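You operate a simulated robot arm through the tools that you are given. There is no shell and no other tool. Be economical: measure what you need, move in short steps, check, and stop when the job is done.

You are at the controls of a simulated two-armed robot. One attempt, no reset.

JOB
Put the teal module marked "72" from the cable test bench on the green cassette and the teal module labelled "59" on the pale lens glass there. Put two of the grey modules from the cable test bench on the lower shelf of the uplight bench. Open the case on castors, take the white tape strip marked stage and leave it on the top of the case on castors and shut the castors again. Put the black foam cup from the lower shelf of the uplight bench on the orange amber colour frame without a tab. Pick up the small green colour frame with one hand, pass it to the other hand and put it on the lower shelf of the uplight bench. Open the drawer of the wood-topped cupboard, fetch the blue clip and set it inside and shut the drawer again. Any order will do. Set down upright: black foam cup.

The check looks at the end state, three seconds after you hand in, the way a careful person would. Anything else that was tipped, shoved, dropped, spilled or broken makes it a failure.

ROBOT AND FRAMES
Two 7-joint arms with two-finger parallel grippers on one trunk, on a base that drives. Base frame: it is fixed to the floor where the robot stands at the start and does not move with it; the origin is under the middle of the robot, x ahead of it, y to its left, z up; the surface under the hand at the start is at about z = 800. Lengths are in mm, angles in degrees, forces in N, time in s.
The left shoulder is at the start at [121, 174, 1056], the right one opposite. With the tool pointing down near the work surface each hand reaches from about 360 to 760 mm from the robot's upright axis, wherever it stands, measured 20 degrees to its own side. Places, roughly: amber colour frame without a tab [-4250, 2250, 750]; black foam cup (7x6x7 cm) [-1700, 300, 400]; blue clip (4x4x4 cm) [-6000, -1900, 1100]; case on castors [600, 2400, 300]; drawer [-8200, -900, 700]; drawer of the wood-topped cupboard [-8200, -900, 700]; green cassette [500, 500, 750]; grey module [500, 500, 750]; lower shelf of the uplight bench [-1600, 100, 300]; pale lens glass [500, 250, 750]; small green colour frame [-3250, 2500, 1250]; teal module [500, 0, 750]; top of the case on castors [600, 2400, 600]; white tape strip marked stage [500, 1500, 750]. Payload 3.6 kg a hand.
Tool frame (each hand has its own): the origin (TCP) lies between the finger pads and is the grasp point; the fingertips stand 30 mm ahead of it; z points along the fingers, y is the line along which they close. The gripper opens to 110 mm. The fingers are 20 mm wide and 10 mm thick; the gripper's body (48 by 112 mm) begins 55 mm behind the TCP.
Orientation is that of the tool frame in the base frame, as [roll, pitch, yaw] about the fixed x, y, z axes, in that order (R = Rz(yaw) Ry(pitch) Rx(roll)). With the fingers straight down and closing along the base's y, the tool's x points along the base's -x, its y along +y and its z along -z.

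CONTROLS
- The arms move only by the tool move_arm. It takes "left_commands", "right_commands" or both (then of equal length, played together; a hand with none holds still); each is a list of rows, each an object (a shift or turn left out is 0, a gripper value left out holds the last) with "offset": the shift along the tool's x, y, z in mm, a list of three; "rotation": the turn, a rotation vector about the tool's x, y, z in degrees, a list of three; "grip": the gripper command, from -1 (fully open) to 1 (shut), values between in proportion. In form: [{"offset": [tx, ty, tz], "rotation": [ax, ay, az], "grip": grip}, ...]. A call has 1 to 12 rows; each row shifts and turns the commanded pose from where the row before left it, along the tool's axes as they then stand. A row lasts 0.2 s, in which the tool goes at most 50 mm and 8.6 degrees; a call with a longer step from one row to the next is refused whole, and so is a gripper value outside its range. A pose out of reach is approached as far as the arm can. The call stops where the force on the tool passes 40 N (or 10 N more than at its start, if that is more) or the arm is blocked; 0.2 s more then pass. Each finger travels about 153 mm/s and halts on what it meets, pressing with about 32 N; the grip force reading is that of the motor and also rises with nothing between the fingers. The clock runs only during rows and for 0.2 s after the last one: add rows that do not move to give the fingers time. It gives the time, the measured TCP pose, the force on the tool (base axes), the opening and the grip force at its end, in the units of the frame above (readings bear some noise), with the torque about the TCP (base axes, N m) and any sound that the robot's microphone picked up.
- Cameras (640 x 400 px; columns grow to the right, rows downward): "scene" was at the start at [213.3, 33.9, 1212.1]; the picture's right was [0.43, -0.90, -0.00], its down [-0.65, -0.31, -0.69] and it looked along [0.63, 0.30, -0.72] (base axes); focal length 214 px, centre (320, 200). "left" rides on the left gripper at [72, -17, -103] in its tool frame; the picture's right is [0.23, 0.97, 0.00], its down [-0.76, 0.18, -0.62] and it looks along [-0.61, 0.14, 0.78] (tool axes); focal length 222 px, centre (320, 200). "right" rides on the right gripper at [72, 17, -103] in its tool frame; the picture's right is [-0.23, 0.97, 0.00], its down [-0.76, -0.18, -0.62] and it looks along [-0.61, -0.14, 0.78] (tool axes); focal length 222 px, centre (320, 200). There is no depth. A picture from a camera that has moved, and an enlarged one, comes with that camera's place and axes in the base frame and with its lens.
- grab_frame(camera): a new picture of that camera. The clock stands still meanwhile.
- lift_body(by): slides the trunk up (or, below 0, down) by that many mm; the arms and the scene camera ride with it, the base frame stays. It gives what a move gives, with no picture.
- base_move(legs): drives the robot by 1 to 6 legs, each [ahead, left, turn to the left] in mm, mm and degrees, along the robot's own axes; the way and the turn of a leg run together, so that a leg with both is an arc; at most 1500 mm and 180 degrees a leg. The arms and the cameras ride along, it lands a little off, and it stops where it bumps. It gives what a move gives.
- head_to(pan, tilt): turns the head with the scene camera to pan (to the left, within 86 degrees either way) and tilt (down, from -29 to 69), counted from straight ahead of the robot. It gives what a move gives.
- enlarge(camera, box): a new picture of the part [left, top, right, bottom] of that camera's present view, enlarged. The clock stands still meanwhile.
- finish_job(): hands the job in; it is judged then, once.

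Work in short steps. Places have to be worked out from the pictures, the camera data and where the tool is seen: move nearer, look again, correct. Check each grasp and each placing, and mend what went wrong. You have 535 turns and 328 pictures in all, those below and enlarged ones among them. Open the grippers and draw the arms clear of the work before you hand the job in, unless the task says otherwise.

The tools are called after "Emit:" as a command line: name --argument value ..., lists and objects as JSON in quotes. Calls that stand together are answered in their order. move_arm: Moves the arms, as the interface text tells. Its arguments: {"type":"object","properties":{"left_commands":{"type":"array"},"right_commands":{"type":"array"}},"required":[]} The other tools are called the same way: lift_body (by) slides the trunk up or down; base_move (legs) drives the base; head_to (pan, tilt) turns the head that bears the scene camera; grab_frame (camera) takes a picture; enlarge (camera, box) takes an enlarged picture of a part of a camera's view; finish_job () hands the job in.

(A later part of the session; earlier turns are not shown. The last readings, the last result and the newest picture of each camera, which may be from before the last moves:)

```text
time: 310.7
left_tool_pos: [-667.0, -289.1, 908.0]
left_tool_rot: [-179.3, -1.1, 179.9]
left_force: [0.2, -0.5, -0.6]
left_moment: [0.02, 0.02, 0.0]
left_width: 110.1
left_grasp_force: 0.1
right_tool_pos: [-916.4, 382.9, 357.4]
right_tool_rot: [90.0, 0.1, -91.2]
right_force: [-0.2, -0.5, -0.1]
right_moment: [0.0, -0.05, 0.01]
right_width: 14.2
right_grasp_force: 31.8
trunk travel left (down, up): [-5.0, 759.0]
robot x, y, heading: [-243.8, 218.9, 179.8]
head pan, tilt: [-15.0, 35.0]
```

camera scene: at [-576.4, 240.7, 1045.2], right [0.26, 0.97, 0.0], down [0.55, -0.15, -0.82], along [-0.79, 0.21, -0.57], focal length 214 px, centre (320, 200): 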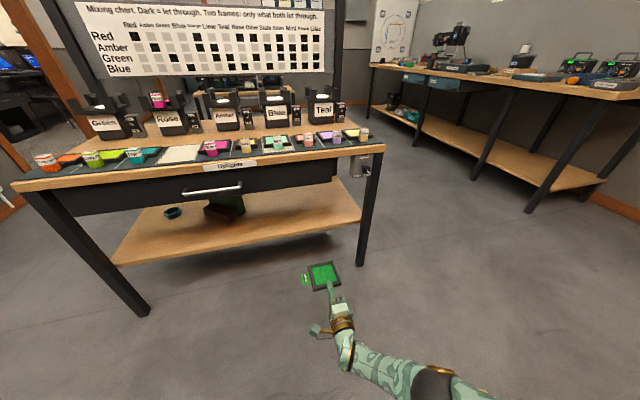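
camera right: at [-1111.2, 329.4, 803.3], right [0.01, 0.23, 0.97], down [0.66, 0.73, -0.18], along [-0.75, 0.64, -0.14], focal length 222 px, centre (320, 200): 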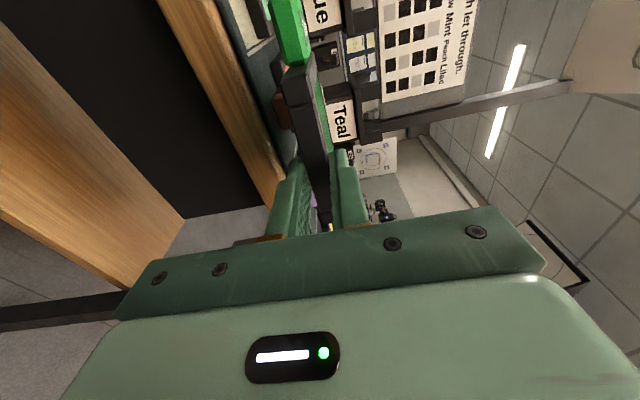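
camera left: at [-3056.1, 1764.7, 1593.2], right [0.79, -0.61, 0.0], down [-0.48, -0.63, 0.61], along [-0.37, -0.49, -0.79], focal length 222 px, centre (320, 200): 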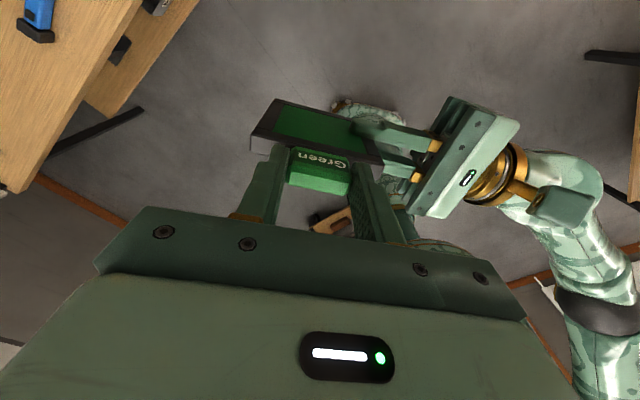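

Drive ahead 330 mm and look before going over the shelf edge.

Emit:
base_move --legs '[[330, 0, 0]]'

Emit:
enlarge --camera "scene" --box '[220, 160, 480, 400]'

Emit:
grab_frame --camera "right"

```text
time: 312.9
left_tool_pos: [-996.2, -288.7, 907.9]
left_tool_rot: [-179.3, -1.1, 179.9]
left_force: [0.5, 0.2, -0.5]
left_moment: [-0.02, -0.02, -0.02]
left_width: 109.9
left_grasp_force: 0.1
right_tool_pos: [-1245.8, 384.3, 356.5]
right_tool_rot: [90.0, -0.1, -91.1]
right_force: [0.5, 0.5, 0.0]
right_moment: [0.04, -0.09, 0.04]
right_width: 14.3
right_grasp_force: 31.9
trunk travel left (down, up): [-5.0, 759.0]
robot x, y, heading: [-573.4, 218.5, 179.9]
head pan, tilt: [-15.0, 35.0]
```

```text
1.67 times, centred on (350, 280) of scene
camera zoom: at [-905.8, 240.7, 1045.1], right [0.26, 0.97, 0.0], down [0.55, -0.15, -0.82], along [-0.79, 0.21, -0.57], focal length 358 px, centre (270, 67)
```

zoom: 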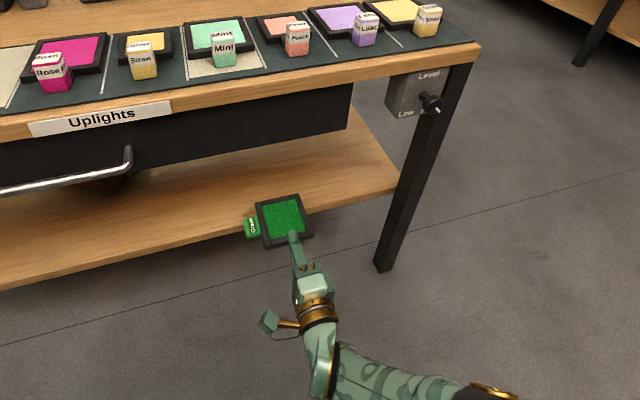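

```text
198 pictures are left
camera right: at [-1142.2, 308.2, 372.2], right [0.0, 0.23, 0.97], down [0.64, 0.75, -0.18], along [-0.77, 0.62, -0.14], focal length 222 px, centre (320, 200)
```

right: 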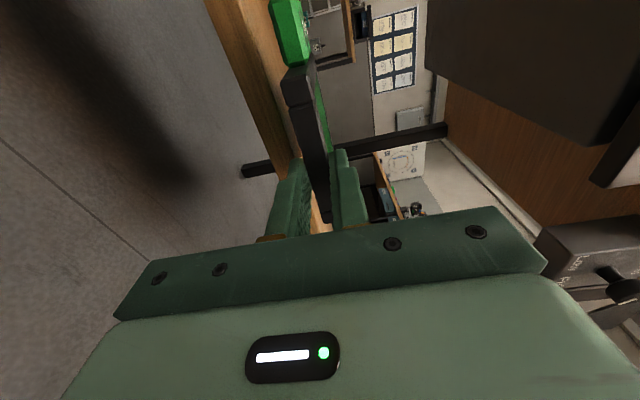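

Heights look right: the frame passes over the shelf. Ahead 105 mm more.

Emit:
base_move --legs '[[105, 0, 0]]'

Emit:
enlarge --camera "scene" --box '[220, 200, 480, 400]'

Emit:
grab_frame --camera "right"

```text
time: 314.1
left_tool_pos: [-1101.5, -288.2, 908.6]
left_tool_rot: [-179.4, -1.2, 179.8]
left_force: [0.0, -0.3, 0.5]
left_moment: [0.01, -0.02, 0.04]
left_width: 110.2
left_grasp_force: 0.2
right_tool_pos: [-1349.5, 383.5, 356.9]
right_tool_rot: [90.1, -0.1, -91.2]
right_force: [0.2, 0.1, 1.2]
right_moment: [0.03, 0.02, 0.01]
right_width: 14.1
right_grasp_force: 31.6
trunk travel left (down, up): [-5.0, 759.0]
robot x, y, heading: [-680.9, 219.0, 180.2]
head pan, tilt: [-15.0, 35.0]
```

```text
2.00 times, centred on (350, 300) of scene
camera zoom: at [-1011.5, 241.1, 1045.0], right [0.26, 0.97, 0.0], down [0.55, -0.15, -0.82], along [-0.79, 0.21, -0.57], focal length 429 px, centre (260, 0)
```

zoom: 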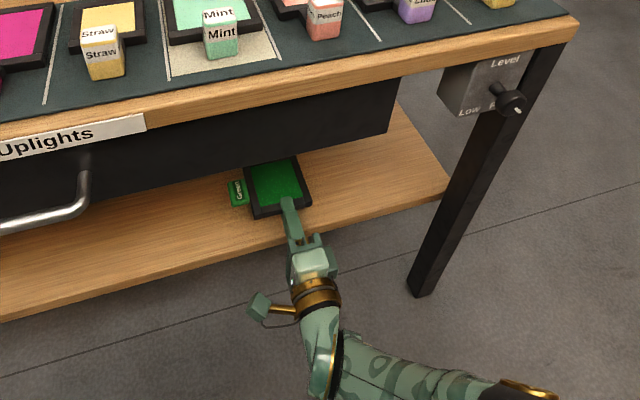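

```text
196 pictures are left
camera right: at [-1247.6, 308.7, 371.9], right [0.0, 0.23, 0.97], down [0.64, 0.75, -0.18], along [-0.77, 0.62, -0.14], focal length 222 px, centre (320, 200)
```

right: 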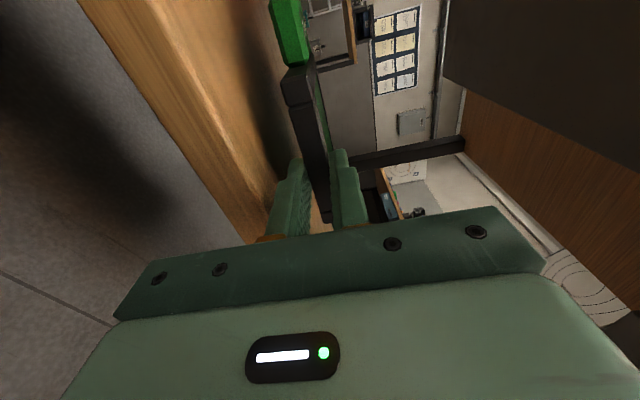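

Frame is over the shelf with margin. Lower gently.

Emit:
move_arm --right_commands '[{"offset": [0, -5, 0]}, {"offset": [0, -4, 0]}, {}]'

```text
time: 314.9
left_tool_pos: [-1102.3, -288.0, 909.1]
left_tool_rot: [-179.4, -1.0, 179.8]
left_force: [-0.6, -0.1, -0.6]
left_moment: [-0.01, 0.01, -0.01]
left_width: 109.7
left_grasp_force: 0.1
right_tool_pos: [-1350.4, 382.8, 353.2]
right_tool_rot: [90.1, 0.0, -91.1]
right_force: [-0.5, 0.1, -0.1]
right_moment: [0.01, -0.06, 0.02]
right_width: 13.8
right_grasp_force: 32.1
right hand out of reach, approached as far as the arm can: row 2
trunk travel left (down, up): [-5.0, 759.0]
robot x, y, heading: [-680.1, 215.1, 179.8]
head pan, tilt: [-15.0, 35.0]
```

Pull back 25, lower 9 more, then drive 25 ahead to compensate.

Emit:
move_arm --right_commands '[{"offset": [0, 0, -25]}, {"offset": [0, -5, 0]}, {"offset": [0, -4, 0]}, {}]'

Emit:
base_move --legs '[[25, 0, 0]]'

```text
time: 315.9
left_tool_pos: [-1101.5, -288.1, 908.7]
left_tool_rot: [-179.4, -1.1, 179.9]
left_force: [0.2, 0.7, -0.2]
left_moment: [-0.02, 0.01, -0.02]
left_width: 110.2
left_grasp_force: 0.0
right_tool_pos: [-1327.0, 381.5, 342.7]
right_tool_rot: [90.0, 0.1, -91.2]
right_force: [0.7, 0.7, -0.2]
right_moment: [0.0, -0.02, 0.02]
right_width: 14.2
right_grasp_force: 32.2
right hand out of reach, approached as far as the arm can: row 1, 2, 3
trunk travel left (down, up): [-5.0, 759.0]
robot x, y, heading: [-677.7, 217.7, 179.8]
head pan, tilt: [-15.0, 35.0]
```

```text
time: 316.8
left_tool_pos: [-1122.8, -287.9, 909.5]
left_tool_rot: [-179.5, -1.2, 179.7]
left_force: [0.3, -0.2, -1.0]
left_moment: [0.03, 0.02, -0.01]
left_width: 110.1
left_grasp_force: 0.0
right_tool_pos: [-1339.3, 380.9, 342.8]
right_tool_rot: [89.9, 0.2, -91.1]
right_force: [10.6, 2.2, 17.1]
right_moment: [-0.06, -0.17, 0.16]
right_width: 13.6
right_grasp_force: 32.1
trunk travel left (down, up): [-5.0, 759.0]
robot x, y, heading: [-697.2, 217.8, 179.7]
head pan, tilt: [-15.0, 35.0]
stopped in leg 1: the force on the tool passed its limit at 107 N (the readings are from after the stop); the commanded pose is now the measured one
```

The finger base met the shelf's front edge. I raise 13 mm, then move the frame deeper so a small drag on release doesn't matter.

Emit:
move_arm --right_commands '[{"offset": [0, 7, 0]}, {"offset": [0, 8, 0]}, {}]'

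Emit:
grab_frame --camera "right"

Emit:
enlarge --camera "scene" --box '[220, 200, 480, 400]'

```text
time: 317.3
left_tool_pos: [-1121.9, -286.6, 909.6]
left_tool_rot: [-179.4, -1.3, 179.7]
left_force: [-0.8, 0.2, 0.5]
left_moment: [-0.01, -0.03, 0.02]
left_width: 110.0
left_grasp_force: 0.0
right_tool_pos: [-1338.4, 382.8, 342.5]
right_tool_rot: [90.1, 0.3, -91.2]
right_force: [11.3, 0.0, 15.0]
right_moment: [-0.12, 0.02, 0.14]
right_width: 13.9
right_grasp_force: 32.7
right hand out of reach, approached as far as the arm can: row 1, 2
trunk travel left (down, up): [-5.0, 759.0]
robot x, y, heading: [-699.2, 220.7, 179.7]
head pan, tilt: [-15.0, 35.0]
stopped in row 2 (right hand): the force on the tool passed its limit at 44 N (the readings are from after the stop); the commanded pose is now the measured one
```

```text
195 pictures are left
camera right: at [-1236.6, 306.7, 357.4], right [0.0, 0.22, 0.98], down [0.64, 0.75, -0.17], along [-0.77, 0.62, -0.14], focal length 222 px, centre (320, 200)
```

right: 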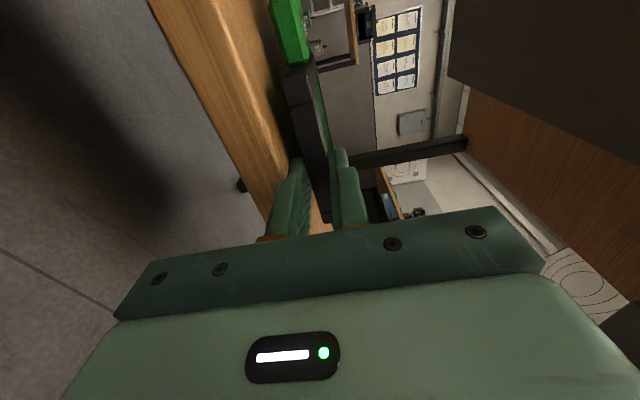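

```text
2.00 times, centred on (350, 300) of scene
camera zoom: at [-1027.7, 242.4, 1045.8], right [0.26, 0.96, 0.0], down [0.55, -0.15, -0.82], along [-0.79, 0.22, -0.57], focal length 429 px, centre (260, 0)
```

zoom: 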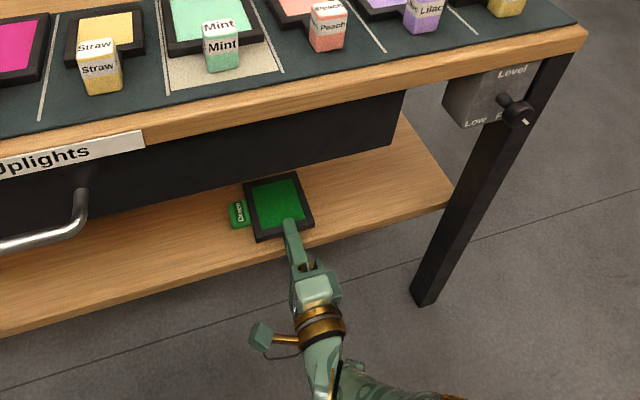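

Back off 25 mm to relieve the contact.

Emit:
base_move --legs '[[-25, 0, 0]]'

Emit:
move_arm --right_commands '[{"offset": [0, 7, 12]}, {"offset": [0, 8, 12]}, {}]'

```text
time: 318.1
left_tool_pos: [-1096.7, -286.7, 909.2]
left_tool_rot: [-179.6, -1.3, 179.6]
left_force: [0.3, 0.2, -0.5]
left_moment: [0.01, 0.01, 0.03]
left_width: 110.0
left_grasp_force: 0.1
right_tool_pos: [-1311.6, 382.5, 342.3]
right_tool_rot: [90.2, 0.4, -91.1]
right_force: [19.9, 0.0, 20.6]
right_moment: [-0.14, 0.18, 0.11]
right_width: 14.1
right_grasp_force: 32.5
trunk travel left (down, up): [-5.0, 759.0]
robot x, y, heading: [-669.6, 216.7, 179.5]
head pan, tilt: [-15.0, 35.0]
```

```text
time: 318.9
left_tool_pos: [-1097.5, -286.3, 908.0]
left_tool_rot: [-179.4, -1.1, 179.6]
left_force: [-0.2, 0.3, 0.0]
left_moment: [0.02, 0.03, 0.03]
left_width: 110.1
left_grasp_force: 0.1
right_tool_pos: [-1339.8, 381.3, 352.0]
right_tool_rot: [90.2, 0.4, -91.3]
right_force: [0.1, 0.3, -0.5]
right_moment: [-0.01, -0.03, 0.02]
right_width: 14.2
right_grasp_force: 31.6
trunk travel left (down, up): [-5.0, 759.0]
robot x, y, heading: [-671.5, 219.0, 179.5]
head pan, tilt: [-15.0, 35.0]
```

Free again at z=352 (the finger had been pressing on the shelf). Drive 30 ahead.

Emit:
base_move --legs '[[32, 0, 0]]'

Emit:
move_arm --right_commands '[{"offset": [0, -3, 0]}, {"grip": 0.55}, {}, {}]'

Emit:
grab_frame --camera "right"

```text
time: 319.8
left_tool_pos: [-1129.8, -286.6, 908.3]
left_tool_rot: [-179.4, -1.0, 179.6]
left_force: [0.7, 0.1, -0.7]
left_moment: [0.02, 0.0, -0.02]
left_width: 110.0
left_grasp_force: 0.1
right_tool_pos: [-1370.7, 383.9, 352.7]
right_tool_rot: [90.3, 0.4, -91.2]
right_force: [-1.0, -0.9, -0.3]
right_moment: [0.02, -0.05, 0.01]
right_width: 14.1
right_grasp_force: 32.0
trunk travel left (down, up): [-5.0, 759.0]
robot x, y, heading: [-703.2, 217.9, 179.6]
head pan, tilt: [-15.0, 35.0]
```

```text
time: 320.8
left_tool_pos: [-1129.5, -286.3, 908.3]
left_tool_rot: [-179.4, -1.1, 179.6]
left_force: [0.1, 0.1, 0.2]
left_moment: [0.01, 0.02, 0.02]
left_width: 110.1
left_grasp_force: 0.1
right_tool_pos: [-1372.1, 382.5, 351.3]
right_tool_rot: [90.2, 0.3, -91.2]
right_force: [-2.3, 2.4, 4.7]
right_moment: [-0.01, 0.01, -0.02]
right_width: 22.9
right_grasp_force: 0.0
trunk travel left (down, up): [-5.0, 759.0]
robot x, y, heading: [-702.3, 217.1, 179.8]
head pan, tilt: [-15.0, 35.0]
```

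```text
193 pictures are left
camera right: at [-1268.4, 307.4, 366.7], right [0.0, 0.22, 0.98], down [0.64, 0.75, -0.17], along [-0.77, 0.62, -0.14], focal length 222 px, centre (320, 200)
```

right: 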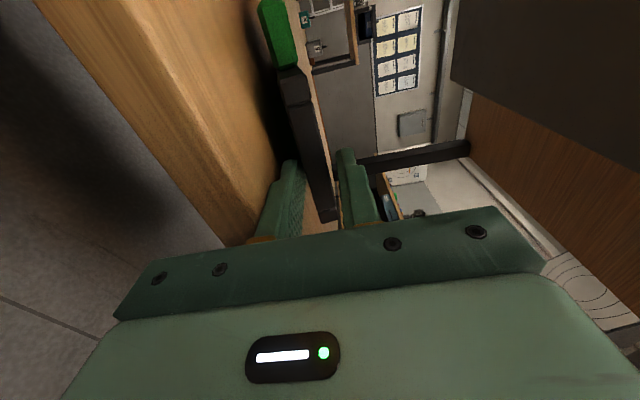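

Released; the frame now rests mostly on the shelf. Withdraw the hand straight back slowly.

Emit:
move_arm --right_commands '[{"offset": [0, 0, -10]}, {"offset": [0, 0, -15]}, {"offset": [0, 0, -15]}, {}]'

Emit:
grab_frame --camera "right"

Emit:
enlarge --camera "scene" --box '[220, 200, 480, 400]'

```text
time: 321.8
left_tool_pos: [-1129.5, -286.5, 908.2]
left_tool_rot: [-179.4, -1.0, 179.6]
left_force: [0.2, 0.5, 0.1]
left_moment: [0.01, 0.0, 0.01]
left_width: 110.0
left_grasp_force: 0.1
right_tool_pos: [-1331.2, 382.5, 349.9]
right_tool_rot: [90.2, 0.4, -91.2]
right_force: [0.2, 0.4, 0.4]
right_moment: [-0.03, -0.01, 0.0]
right_width: 24.9
right_grasp_force: 0.3
trunk travel left (down, up): [-5.0, 759.0]
robot x, y, heading: [-705.7, 223.1, 179.7]
head pan, tilt: [-15.0, 35.0]
```

```text
192 pictures are left
camera right: at [-1228.4, 305.9, 364.7], right [0.0, 0.22, 0.98], down [0.64, 0.75, -0.17], along [-0.77, 0.62, -0.14], focal length 222 px, centre (320, 200)
```

right: 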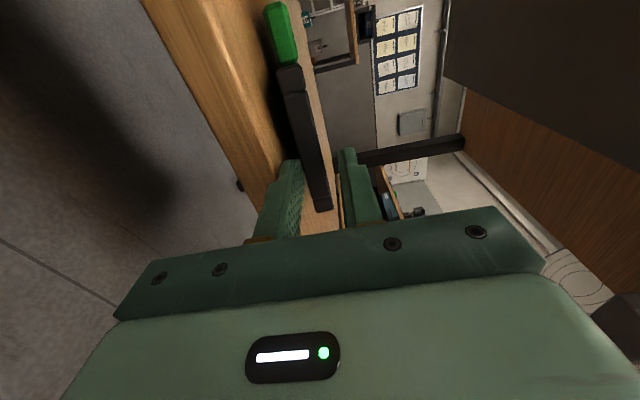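

```text
2.00 times, centred on (350, 300) of scene
camera zoom: at [-1036.4, 242.8, 1045.1], right [0.27, 0.96, 0.0], down [0.55, -0.15, -0.82], along [-0.79, 0.22, -0.57], focal length 429 px, centre (260, 0)
```

zoom: 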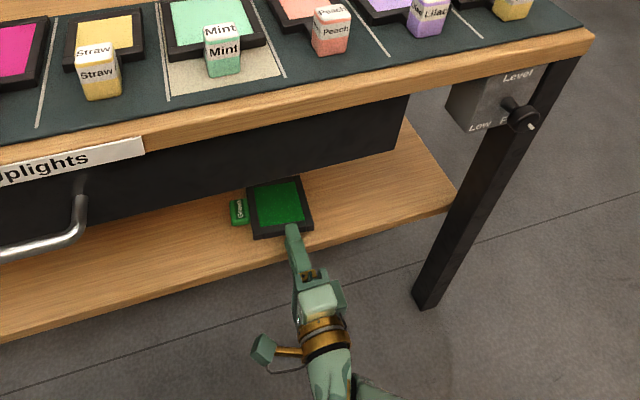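

Some drag, but the frame stays well inside the edge. Continue withdrawing 50 mm more.

Emit:
move_arm --right_commands '[{"offset": [0, 0, -20]}, {"offset": [0, 0, -30]}, {}]'

Emit:
base_move --legs '[[-150, 0, 0]]'

Emit:
enlarge --camera "scene" --box '[200, 160, 480, 360]'

```text
time: 322.6
left_tool_pos: [-1129.8, -286.2, 909.1]
left_tool_rot: [-179.4, -1.0, 179.6]
left_force: [-0.4, 0.0, -0.1]
left_moment: [0.01, 0.0, -0.03]
left_width: 109.8
left_grasp_force: 0.0
right_tool_pos: [-1281.6, 380.9, 350.6]
right_tool_rot: [90.4, 0.4, -91.2]
right_force: [-0.6, 0.3, 0.5]
right_moment: [0.0, -0.03, 0.01]
right_width: 24.9
right_grasp_force: 0.1
trunk travel left (down, up): [-5.0, 759.0]
robot x, y, heading: [-707.0, 217.8, 179.4]
head pan, tilt: [-15.0, 35.0]
```

```text
time: 323.9
left_tool_pos: [-979.9, -286.9, 909.5]
left_tool_rot: [-179.3, -1.1, 179.5]
left_force: [-0.2, 0.4, 0.2]
left_moment: [-0.02, -0.01, 0.04]
left_width: 110.0
left_grasp_force: 0.1
right_tool_pos: [-1130.2, 379.4, 350.6]
right_tool_rot: [90.3, 0.5, -91.2]
right_force: [0.0, 0.3, -0.3]
right_moment: [0.02, -0.01, 0.0]
right_width: 24.8
right_grasp_force: 0.0
trunk travel left (down, up): [-5.0, 759.0]
robot x, y, heading: [-558.1, 217.7, 179.6]
head pan, tilt: [-15.0, 35.0]
```

```text
2.00 times, centred on (340, 260) of scene
camera zoom: at [-885.4, 241.8, 1045.3], right [0.27, 0.96, 0.0], down [0.55, -0.15, -0.82], along [-0.79, 0.22, -0.57], focal length 429 px, centre (280, 80)
```

zoom: 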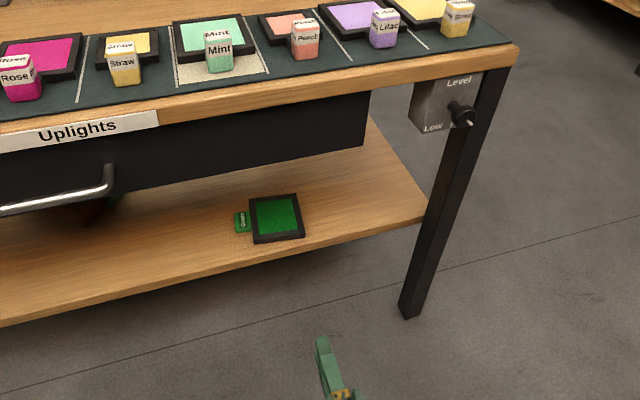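

The green frame lies flat on the lower shelf. Next the grey modules: I roll the right hand back (camera up), and raise the trunk.

Emit:
move_arm --right_commands '[{"rotation": [0, 0, 8.5], "grip": -1}, {"rotation": [0, 0, 8.5]}, {"rotation": [0, 0, 8.5]}, {"rotation": [0, 0, 8.5]}, {"rotation": [0, 0, 8.5]}, {"rotation": [0, 0, 8.5]}, {"rotation": [0, 0, 8.5]}, {"rotation": [0, 0, 8.5]}, {"rotation": [0, 0, 8.5]}, {"rotation": [0, 0, 8.5]}, {"rotation": [0, 0, 5]}]'

Emit:
base_move --legs '[[-100, 0, 0]]'

Emit:
lift_body --by 400

Emit:
base_move --legs '[[0, 0, 180]]'

Emit:
head_to --pan 0 --tilt 35

Emit:
grab_frame --camera "scene"

```text
time: 326.4
left_tool_pos: [-979.3, -287.0, 909.5]
left_tool_rot: [-179.4, -1.1, 179.6]
left_force: [-0.5, -0.4, 0.5]
left_moment: [-0.04, 0.02, -0.01]
left_width: 110.1
left_grasp_force: 0.1
right_tool_pos: [-1131.3, 379.0, 351.2]
right_tool_rot: [133.7, -89.6, -134.9]
right_force: [-0.3, 0.6, 0.3]
right_moment: [0.01, 0.02, -0.01]
right_width: 110.3
right_grasp_force: 0.1
trunk travel left (down, up): [-5.0, 759.0]
robot x, y, heading: [-556.5, 220.5, 179.7]
head pan, tilt: [-15.0, 35.0]
```

```text
time: 327.5
left_tool_pos: [-878.5, -289.1, 908.3]
left_tool_rot: [-179.4, -1.0, 179.7]
left_force: [0.3, -1.0, -0.7]
left_moment: [-0.01, 0.0, 0.0]
left_width: 110.1
left_grasp_force: 0.1
right_tool_pos: [-1031.9, 379.1, 351.0]
right_tool_rot: [122.3, -89.4, -123.5]
right_force: [0.1, -0.1, -1.1]
right_moment: [0.05, 0.0, 0.0]
right_width: 109.8
right_grasp_force: 0.1
trunk travel left (down, up): [-5.0, 759.0]
robot x, y, heading: [-453.0, 219.7, 179.7]
head pan, tilt: [-15.0, 35.0]
```

```text
time: 331.3
left_tool_pos: [-879.3, -288.5, 1308.5]
left_tool_rot: [-179.4, -1.1, 179.7]
left_force: [-0.6, 0.4, 0.3]
left_moment: [-0.03, -0.02, 0.04]
left_width: 110.0
left_grasp_force: 0.0
right_tool_pos: [-1058.5, 378.5, 865.3]
right_tool_rot: [0.9, -77.8, -2.2]
right_force: [-0.3, -0.4, -0.1]
right_moment: [0.0, -0.02, -0.01]
right_width: 109.9
right_grasp_force: 0.1
trunk travel left (down, up): [-405.0, 359.0]
robot x, y, heading: [-452.3, 217.3, 179.8]
head pan, tilt: [-15.0, 35.0]
```

```text
time: 339.1
left_tool_pos: [-32.5, 725.4, 1310.1]
left_tool_rot: [-179.5, -1.1, 0.0]
left_force: [-0.2, -0.5, -0.4]
left_moment: [-0.02, 0.0, 0.05]
left_width: 109.9
left_grasp_force: 0.0
right_tool_pos: [152.7, 59.4, 864.6]
right_tool_rot: [0.9, -77.9, 178.1]
right_force: [-0.7, 0.1, 0.2]
right_moment: [0.01, 0.01, -0.03]
right_width: 110.1
right_grasp_force: 0.1
trunk travel left (down, up): [-405.0, 359.0]
robot x, y, heading: [-451.3, 215.3, 0.2]
head pan, tilt: [-15.0, 35.0]
```

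```text
time: 339.9
left_tool_pos: [-31.0, 724.7, 1309.2]
left_tool_rot: [-179.4, -1.1, 0.0]
left_force: [0.6, -1.2, 0.0]
left_moment: [0.01, 0.0, 0.05]
left_width: 110.0
left_grasp_force: 0.1
right_tool_pos: [152.8, 60.2, 866.0]
right_tool_rot: [0.9, -77.8, 178.3]
right_force: [0.4, 0.7, -0.3]
right_moment: [0.02, 0.02, -0.02]
right_width: 109.9
right_grasp_force: 0.1
trunk travel left (down, up): [-405.0, 359.0]
robot x, y, heading: [-454.7, 218.8, -0.2]
head pan, tilt: [0.0, 35.0]
```

```text
189 pictures are left
camera scene: at [-322.9, 216.5, 1463.9], right [0.0, -1.0, 0.0], down [-0.57, 0.0, -0.82], along [0.82, 0.0, -0.57], focal length 214 px, centre (320, 200)
```

scene: 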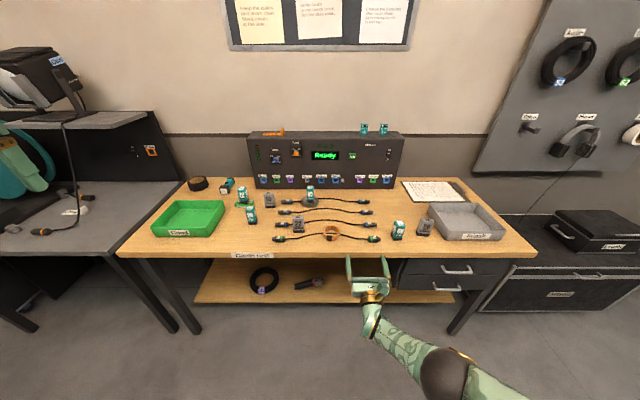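

Bench overview: 72 on the cassette and 59 on the lens are still fine; greys 52, 22 and 26 stand. I enlarge the greys.

Emit:
enlarge --camera "scene" --box '[220, 175, 360, 260]'

Emit:
enlarge --camera "scene" --box '[360, 185, 520, 265]'

```text
4.57 times, centred on (290, 218) of scene
camera zoom: at [-322.9, 216.5, 1463.9], right [0.0, -1.0, 0.0], down [-0.57, 0.0, -0.82], along [0.82, 0.0, -0.57], focal length 980 px, centre (457, 120)
```

zoom: 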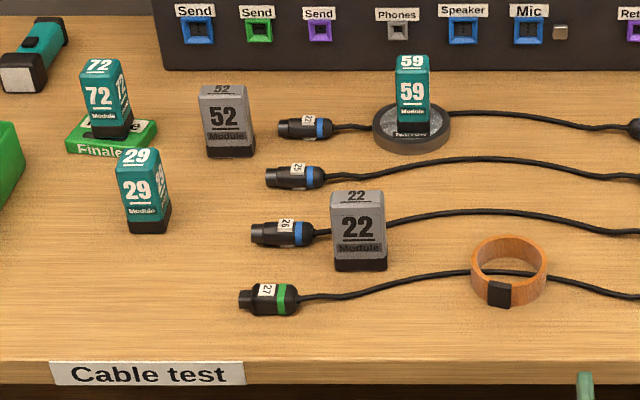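

```text
4.00 times, centred on (440, 225) of scene
camera zoom: at [-322.9, 216.5, 1463.9], right [0.0, -1.0, 0.0], down [-0.57, 0.0, -0.82], along [0.82, 0.0, -0.57], focal length 858 px, centre (-160, 100)
```

zoom: 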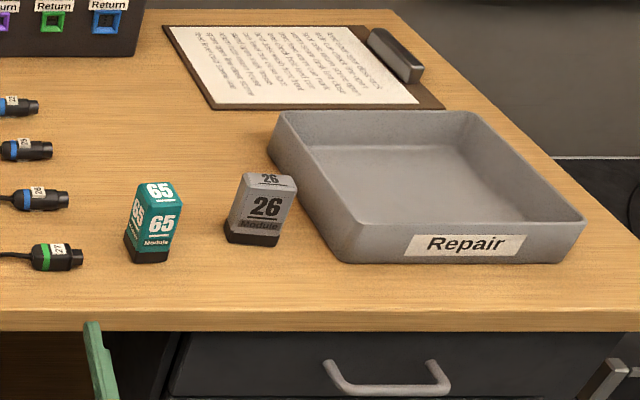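

22 is at ≈[393,310] and 52 at ≈[575,471], both facing front. I tilt the right hand to ~52° below horizontal (so it clears neighbours) and see the result.

Emit:
move_arm --right_commands '[{"offset": [25, 0, 0], "rotation": [0, -8, 0]}, {"offset": [25, 0, 0], "rotation": [0, -8, 0]}, {"offset": [25, 0, 0], "rotation": [0, -8, 0]}, {"offset": [20, 0, -5], "rotation": [0, -8, 0]}, {"offset": [20, 0, -10], "rotation": [0, -8, 0]}, {"rotation": [0, -8, 0]}, {"rotation": [0, -8, 0]}, {"rotation": [0, -8, 0]}, {}]'

```text
time: 341.9
left_tool_pos: [-33.0, 725.2, 1308.9]
left_tool_rot: [-179.4, -1.1, 0.0]
left_force: [0.1, 0.1, 0.4]
left_moment: [0.01, 0.04, -0.03]
left_width: 110.0
left_grasp_force: 0.1
right_tool_pos: [146.6, 58.9, 966.2]
right_tool_rot: [179.8, -38.1, -0.6]
right_force: [-0.1, 1.1, 0.3]
right_moment: [0.01, -0.01, 0.01]
right_width: 110.0
right_grasp_force: 0.1
right hand out of reach, approached as far as the arm can: row 1
trunk travel left (down, up): [-405.0, 359.0]
robot x, y, heading: [-453.7, 219.0, -0.1]
head pan, tilt: [0.0, 35.0]
```

Good. Drive so the hand is above 22.

Emit:
base_move --legs '[[0, 251, 0], [240, 0, 0]]'

Emit:
grab_frame --camera "right"

Emit:
grab_frame --camera "scene"

```text
time: 345.1
left_tool_pos: [209.6, 976.1, 1308.3]
left_tool_rot: [-179.4, -1.1, 0.2]
left_force: [-0.4, 0.0, -0.5]
left_moment: [0.01, 0.04, -0.01]
left_width: 109.9
left_grasp_force: 0.1
right_tool_pos: [388.7, 310.5, 965.1]
right_tool_rot: [179.8, -38.1, -0.7]
right_force: [-0.1, -0.9, 0.3]
right_moment: [0.03, -0.02, 0.02]
right_width: 110.3
right_grasp_force: 0.1
trunk travel left (down, up): [-405.0, 359.0]
robot x, y, heading: [-211.3, 468.0, 0.2]
head pan, tilt: [0.0, 35.0]
```

```text
186 pictures are left
camera right: at [382.6, 293.6, 1089.3], right [-0.19, -0.97, -0.14], down [-0.98, 0.19, 0.02], along [0.01, 0.14, -0.99], focal length 222 px, centre (320, 200)
```

right: 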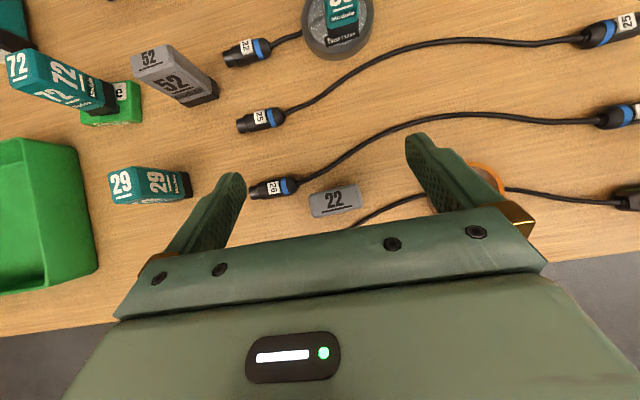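

```text
185 pictures are left
camera scene: at [-80.5, 467.3, 1463.8], right [0.0, -1.0, 0.0], down [-0.57, 0.0, -0.82], along [0.82, 0.0, -0.57], focal length 214 px, centre (320, 200)
```

scene: 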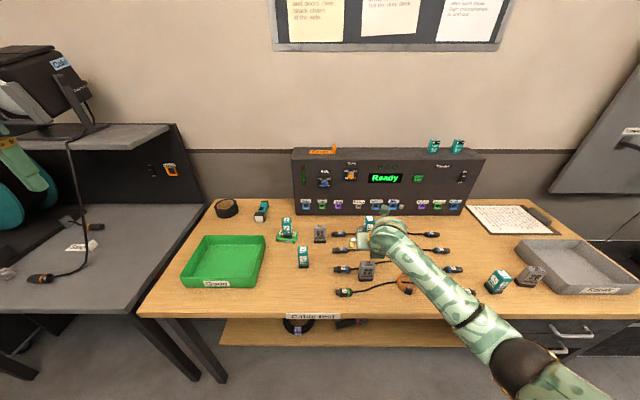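

22's top is centred at ≈[386,311]; connector 26 lies just left of it, so I narrow the opening to 70 mm and descend.

Emit:
move_arm --right_commands '[{"grip": -0.27}, {}, {"offset": [-26, 0, 33]}, {"offset": [-26, 0, 33]}, {}]'

Emit:
grab_frame --camera "right"

```text
time: 346.3
left_tool_pos: [209.3, 976.2, 1308.4]
left_tool_rot: [-179.4, -1.1, 0.1]
left_force: [-0.2, -0.4, 0.6]
left_moment: [-0.01, 0.0, -0.03]
left_width: 109.9
left_grasp_force: 0.0
right_tool_pos: [389.5, 310.3, 880.5]
right_tool_rot: [179.8, -38.1, -0.7]
right_force: [-0.6, 0.6, 0.5]
right_moment: [-0.03, 0.01, 0.0]
right_width: 69.9
right_grasp_force: 0.1
trunk travel left (down, up): [-405.0, 359.0]
robot x, y, heading: [-211.7, 468.6, -0.1]
head pan, tilt: [0.0, 35.0]
```

```text
184 pictures are left
camera right: at [381.7, 293.0, 1004.5], right [-0.19, -0.97, -0.14], down [-0.98, 0.19, 0.02], along [0.01, 0.14, -0.99], focal length 222 px, centre (320, 200)
```

right: 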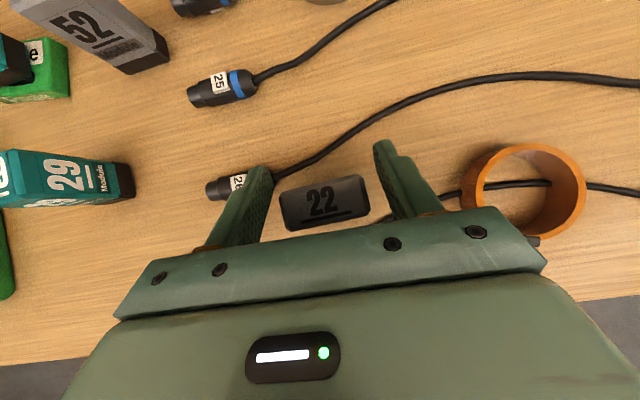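

I narrow to 62 mm so the left finger clears connector 26, and descend to z≈843.

Emit:
move_arm --right_commands '[{"grip": -0.127, "offset": [0, -1, 0]}, {}, {"offset": [-11, 0, 14]}, {"offset": [-12, 0, 15]}, {}]'

Emit:
grab_frame --camera "right"

```text
time: 347.5
left_tool_pos: [209.0, 976.8, 1308.2]
left_tool_rot: [-179.3, -1.1, 0.1]
left_force: [0.2, 0.4, -0.8]
left_moment: [0.01, 0.03, 0.0]
left_width: 110.1
left_grasp_force: 0.1
right_tool_pos: [387.4, 311.7, 844.5]
right_tool_rot: [179.9, -38.1, -0.8]
right_force: [-0.3, -0.4, 0.6]
right_moment: [-0.03, 0.03, 0.01]
right_width: 61.8
right_grasp_force: 0.0
trunk travel left (down, up): [-405.0, 359.0]
robot x, y, heading: [-212.4, 470.8, 0.2]
head pan, tilt: [0.0, 35.0]
```

```text
183 pictures are left
camera right: at [381.6, 293.8, 968.7], right [-0.19, -0.97, -0.14], down [-0.98, 0.19, 0.02], along [0.01, 0.14, -0.99], focal length 222 px, centre (320, 200)
```

right: 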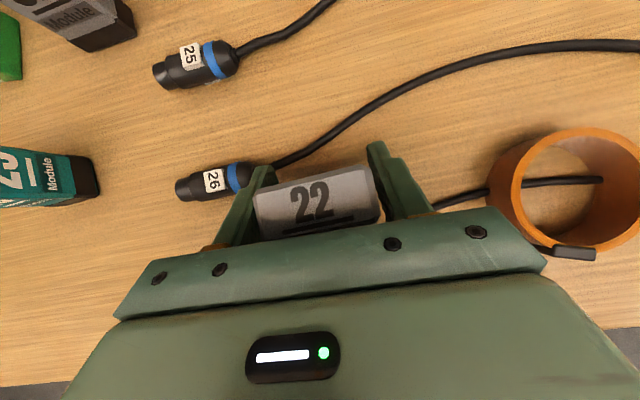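

Module 22 sits between the fingers. Close and lift.

Emit:
move_arm --right_commands '[{"grip": 1}, {}, {}, {"offset": [18, 0, -24]}, {"offset": [25, 0, -32]}, {"offset": [25, 0, -32]}, {}]'

Emit:
grab_frame --camera "right"

```text
time: 349.1
left_tool_pos: [210.0, 975.8, 1308.8]
left_tool_rot: [-179.4, -1.0, 0.0]
left_force: [0.4, -0.3, 0.0]
left_moment: [-0.01, 0.01, -0.01]
left_width: 110.3
left_grasp_force: 0.0
right_tool_pos: [386.1, 313.1, 957.2]
right_tool_rot: [179.9, -38.2, -0.6]
right_force: [-0.5, 0.0, -1.6]
right_moment: [-0.03, 0.0, 0.01]
right_width: 49.8
right_grasp_force: 31.6
trunk travel left (down, up): [-405.0, 359.0]
robot x, y, heading: [-210.7, 469.2, 0.1]
head pan, tilt: [0.0, 35.0]
```

```text
182 pictures are left
camera right: at [380.4, 295.3, 1080.5], right [-0.19, -0.97, -0.14], down [-0.98, 0.19, 0.02], along [0.01, 0.14, -0.99], focal length 222 px, centre (320, 200)
```

right: 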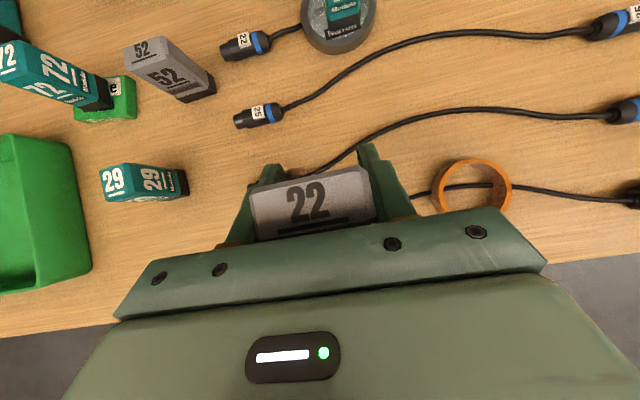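

22 is held. I back off, turn round to the shelf, and lower.

Emit:
base_move --legs '[[-250, 0, 0], [0, 0, 180], [0, 66, 0]]'

Emit:
lift_body --by -400

Emit:
move_arm --right_commands '[{"offset": [-25, 0, 32]}, {"offset": [-25, 0, 32]}, {"offset": [-25, 0, 32]}, {"offset": [-25, 0, 32]}, {}]'

Emit:
grab_frame --camera "scene"

```text
time: 358.8
left_tool_pos: [-888.7, -107.8, 1307.6]
left_tool_rot: [-179.5, -1.1, 179.8]
left_force: [1.0, -0.7, 1.1]
left_moment: [0.05, -0.02, -0.02]
left_width: 109.6
left_grasp_force: 0.1
right_tool_pos: [-1062.3, 558.2, 956.4]
right_tool_rot: [179.6, -38.2, 179.1]
right_force: [0.6, -0.3, -1.2]
right_moment: [0.04, 0.01, -0.02]
right_width: 49.5
right_grasp_force: 32.3
trunk travel left (down, up): [-405.0, 359.0]
robot x, y, heading: [-465.3, 401.3, 179.7]
head pan, tilt: [0.0, 35.0]
```

```text
time: 362.6
left_tool_pos: [-888.8, -104.9, 910.3]
left_tool_rot: [-179.4, -1.1, 179.7]
left_force: [0.4, 0.9, 0.4]
left_moment: [-0.01, 0.04, -0.02]
left_width: 109.8
left_grasp_force: 0.1
right_tool_pos: [-1061.9, 559.8, 556.0]
right_tool_rot: [179.9, -38.1, 179.0]
right_force: [0.3, -0.4, -1.0]
right_moment: [-0.03, 0.0, 0.0]
right_width: 49.9
right_grasp_force: 31.9
trunk travel left (down, up): [-5.0, 759.0]
robot x, y, heading: [-466.0, 404.6, 179.9]
head pan, tilt: [0.0, 35.0]
```

```text
time: 363.9
left_tool_pos: [-888.5, -104.7, 909.5]
left_tool_rot: [-179.3, -1.1, 179.8]
left_force: [-0.7, -0.2, -0.2]
left_moment: [-0.01, -0.02, -0.02]
left_width: 109.9
left_grasp_force: 0.0
right_tool_pos: [-1062.4, 560.9, 391.8]
right_tool_rot: [179.8, -38.2, 179.1]
right_force: [-0.3, -0.8, -1.0]
right_moment: [0.03, 0.0, -0.02]
right_width: 49.8
right_grasp_force: 32.0
trunk travel left (down, up): [-5.0, 759.0]
robot x, y, heading: [-461.8, 401.5, 179.8]
head pan, tilt: [0.0, 35.0]
```

```text
181 pictures are left
camera scene: at [-799.7, 401.5, 1045.2], right [0.0, 1.0, 0.0], down [0.57, 0.0, -0.82], along [-0.82, 0.0, -0.57], focal length 214 px, centre (320, 200)
```

scene: 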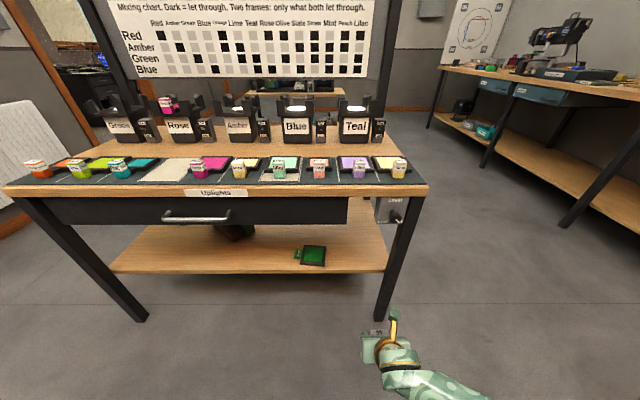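

All clear; the shelf is free at y≈560. Drive 310 ahead and look.

Emit:
base_move --legs '[[310, 0, 0]]'

Emit:
grab_frame --camera "right"

Emit:
grab_frame --camera "scene"

```text
time: 365.9
left_tool_pos: [-1198.9, -102.9, 908.6]
left_tool_rot: [-179.5, -1.1, 179.7]
left_force: [-0.4, 0.4, -0.2]
left_moment: [0.02, -0.03, 0.01]
left_width: 110.0
left_grasp_force: 0.0
right_tool_pos: [-1372.8, 562.8, 392.4]
right_tool_rot: [179.8, -38.1, 178.9]
right_force: [0.1, 0.2, -1.2]
right_moment: [-0.01, 0.04, -0.01]
right_width: 49.4
right_grasp_force: 32.4
trunk travel left (down, up): [-5.0, 759.0]
robot x, y, heading: [-778.7, 401.4, 179.8]
head pan, tilt: [0.0, 35.0]
```

```text
180 pictures are left
camera right: at [-1364.6, 578.3, 517.6], right [0.2, 0.97, -0.14], down [0.98, -0.2, 0.02], along [-0.01, -0.14, -0.99], focal length 222 px, centre (320, 200)
```

right: 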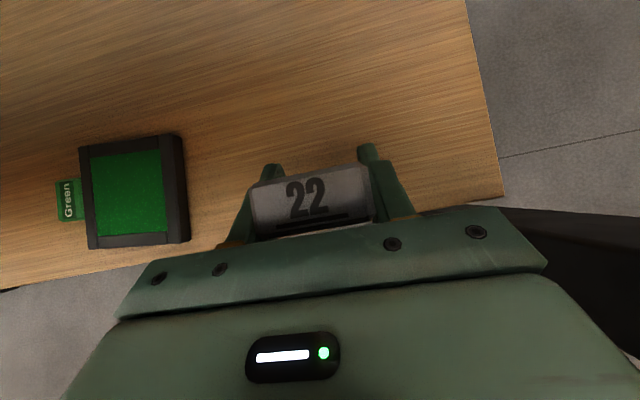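

```text
179 pictures are left
camera scene: at [-1109.3, 403.7, 1045.1], right [0.01, 1.0, 0.0], down [0.57, 0.0, -0.82], along [-0.82, 0.01, -0.57], focal length 214 px, centre (320, 200)
```

scene: 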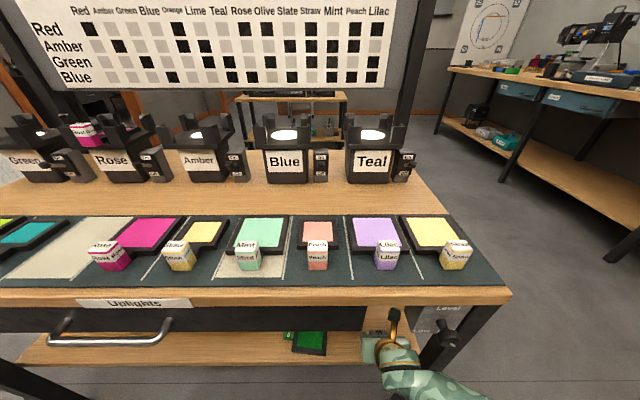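

Shelf edge is at x≈-1341; I go 40 mm deeper, then lower.

Emit:
base_move --legs '[[40, 0, 0]]'

Emit:
move_arm --right_commands '[{"offset": [-8, 0, 10]}, {}]'

Emit:
move_arm --right_commands '[{"offset": [-3, 0, 4]}, {}]'

```text
time: 366.8
left_tool_pos: [-1240.2, -101.0, 907.6]
left_tool_rot: [-179.4, -1.1, 179.5]
left_force: [0.1, 0.6, 0.6]
left_moment: [0.01, -0.04, -0.01]
left_width: 110.1
left_grasp_force: 0.1
right_tool_pos: [-1411.7, 563.6, 393.0]
right_tool_rot: [179.9, -38.0, 179.0]
right_force: [-0.6, 0.4, -1.7]
right_moment: [0.02, 0.02, -0.03]
right_width: 49.4
right_grasp_force: 31.7
trunk travel left (down, up): [-5.0, 759.0]
robot x, y, heading: [-812.6, 400.6, 179.3]
head pan, tilt: [0.0, 35.0]
```

```text
time: 367.4
left_tool_pos: [-1240.2, -103.4, 908.9]
left_tool_rot: [-179.3, -1.1, 179.6]
left_force: [-0.7, -0.1, 0.7]
left_moment: [0.01, -0.01, -0.03]
left_width: 110.0
left_grasp_force: 0.1
right_tool_pos: [-1411.8, 562.7, 381.2]
right_tool_rot: [179.8, -38.1, 178.8]
right_force: [0.4, -0.2, -1.2]
right_moment: [-0.01, 0.02, 0.02]
right_width: 49.3
right_grasp_force: 31.8
trunk travel left (down, up): [-5.0, 759.0]
robot x, y, heading: [-815.9, 401.0, 179.4]
head pan, tilt: [0.0, 35.0]
```

```text
time: 368.0
left_tool_pos: [-1239.7, -101.6, 908.8]
left_tool_rot: [-179.4, -1.1, 179.5]
left_force: [-0.1, 0.1, 0.5]
left_moment: [0.04, 0.01, -0.01]
left_width: 110.0
left_grasp_force: 0.0
right_tool_pos: [-1412.4, 562.4, 374.4]
right_tool_rot: [179.7, -38.1, 179.0]
right_force: [0.0, -0.2, -0.9]
right_moment: [0.0, 0.04, -0.03]
right_width: 49.6
right_grasp_force: 32.3
trunk travel left (down, up): [-5.0, 759.0]
robot x, y, heading: [-811.8, 405.2, 179.7]
head pan, tilt: [0.0, 35.0]
```

Emit:
move_arm --right_commands '[{"offset": [-2, 0, 2.5]}, {}]'

Emit:
move_arm --right_commands '[{"offset": [-2, 0, 2.5]}, {}]'

```text
time: 368.6
left_tool_pos: [-1239.9, -102.1, 909.0]
left_tool_rot: [-179.3, -1.1, 179.7]
left_force: [-0.4, 0.4, 0.2]
left_moment: [0.01, 0.03, -0.01]
left_width: 110.0
left_grasp_force: 0.1
right_tool_pos: [-1412.8, 563.8, 372.2]
right_tool_rot: [179.7, -38.1, 178.9]
right_force: [-0.1, -1.1, -1.0]
right_moment: [0.0, 0.05, 0.0]
right_width: 49.6
right_grasp_force: 31.9
trunk travel left (down, up): [-5.0, 759.0]
robot x, y, heading: [-816.3, 402.8, 179.6]
head pan, tilt: [0.0, 35.0]
```

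```text
time: 369.2
left_tool_pos: [-1238.9, -102.2, 909.0]
left_tool_rot: [-179.4, -1.0, 179.6]
left_force: [0.1, 0.2, -0.2]
left_moment: [0.02, 0.01, 0.01]
left_width: 110.0
left_grasp_force: 0.0
right_tool_pos: [-1412.7, 562.8, 370.3]
right_tool_rot: [179.7, -38.2, 178.9]
right_force: [0.5, 0.2, -1.1]
right_moment: [-0.06, 0.06, -0.01]
right_width: 49.8
right_grasp_force: 31.9
trunk travel left (down, up): [-5.0, 759.0]
robot x, y, heading: [-810.2, 401.1, 179.9]
head pan, tilt: [0.0, 35.0]
```

Not yet in contact; two more small steps.

Emit:
move_arm --right_commands '[{"offset": [-2, 0, 2.5]}, {}]'

Emit:
move_arm --right_commands '[{"offset": [-2, 0, 2.5]}, {}]'

```text
time: 369.8
left_tool_pos: [-1237.7, -102.7, 909.8]
left_tool_rot: [-179.4, -1.3, 179.7]
left_force: [0.4, 0.3, 0.4]
left_moment: [0.03, 0.02, 0.02]
left_width: 109.7
left_grasp_force: 0.0
right_tool_pos: [-1413.4, 563.5, 368.9]
right_tool_rot: [179.8, -38.5, 178.8]
right_force: [4.0, 2.2, 24.9]
right_moment: [-0.3, -0.46, 0.06]
right_width: 49.8
right_grasp_force: 32.0
trunk travel left (down, up): [-5.0, 759.0]
robot x, y, heading: [-810.7, 398.2, 179.7]
head pan, tilt: [0.0, 35.0]
```

```text
time: 370.4
left_tool_pos: [-1236.3, -102.7, 909.5]
left_tool_rot: [-179.6, -1.3, 179.6]
left_force: [1.1, 0.2, 0.4]
left_moment: [-0.01, -0.01, 0.01]
left_width: 109.8
left_grasp_force: 0.1
right_tool_pos: [-1412.7, 563.4, 366.2]
right_tool_rot: [179.9, -38.6, 179.1]
right_force: [-4.1, 1.1, 29.5]
right_moment: [-0.15, 0.0, 0.06]
right_width: 50.1
right_grasp_force: 32.2
trunk travel left (down, up): [-5.0, 759.0]
robot x, y, heading: [-811.2, 407.5, 179.9]
head pan, tilt: [0.0, 35.0]
```

Set down. Ease, open, withdraw along the tool axis, then back out.

Emit:
move_arm --right_commands '[{"offset": [2, 0, -2.5]}, {"grip": -0.8}, {}, {}, {"offset": [0, 0, -30]}, {"offset": [0, 0, -35]}, {"offset": [0, 0, -35]}]'

Emit:
grab_frame --camera "right"

Emit:
base_move --legs '[[-300, 0, 0]]'

Emit:
enlarge --camera "scene" --box '[200, 180, 460, 340]'

```text
time: 372.0
left_tool_pos: [-1238.7, -102.8, 909.5]
left_tool_rot: [-179.5, -1.2, 179.6]
left_force: [-0.6, 0.0, -0.2]
left_moment: [0.02, 0.02, 0.03]
left_width: 109.9
left_grasp_force: 0.0
right_tool_pos: [-1350.9, 561.9, 444.4]
right_tool_rot: [179.7, -38.2, 179.0]
right_force: [-0.9, 0.1, 0.0]
right_moment: [0.0, 0.01, -0.04]
right_width: 99.0
right_grasp_force: 0.1
trunk travel left (down, up): [-5.0, 759.0]
robot x, y, heading: [-813.2, 401.9, 179.7]
head pan, tilt: [0.0, 35.0]
```

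```text
178 pictures are left
camera right: at [-1342.4, 577.3, 569.0], right [0.2, 0.97, -0.14], down [0.98, -0.2, 0.02], along [-0.01, -0.14, -0.99], focal length 222 px, centre (320, 200)
```

right: 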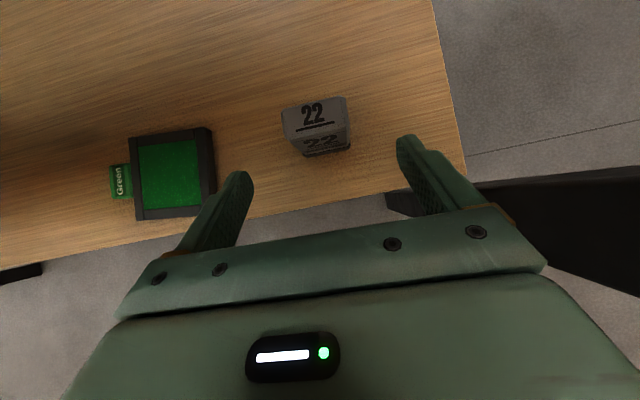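

```text
time: 374.1
left_tool_pos: [-937.8, -103.1, 908.1]
left_tool_rot: [-179.5, -1.1, 179.5]
left_force: [-0.5, 0.1, -0.9]
left_moment: [0.04, -0.04, 0.01]
left_width: 110.0
left_grasp_force: 0.0
right_tool_pos: [-1048.0, 560.5, 443.1]
right_tool_rot: [179.8, -38.2, 178.8]
right_force: [0.8, -1.2, -0.5]
right_moment: [-0.03, -0.02, 0.0]
right_width: 99.1
right_grasp_force: 0.1
trunk travel left (down, up): [-5.0, 759.0]
robot x, y, heading: [-515.9, 401.0, 179.6]
head pan, tilt: [0.0, 35.0]
```

```text
2.46 times, centred on (330, 260) of scene
camera zoom: at [-846.5, 402.2, 1045.3], right [0.01, 1.0, 0.0], down [0.57, 0.0, -0.82], along [-0.82, 0.01, -0.57], focal length 528 px, centre (295, 52)
```

zoom: 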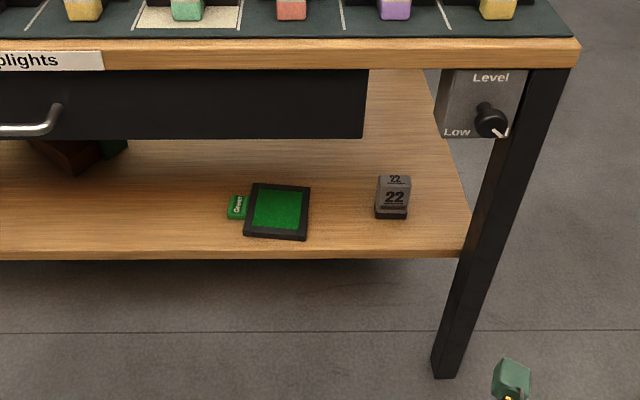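

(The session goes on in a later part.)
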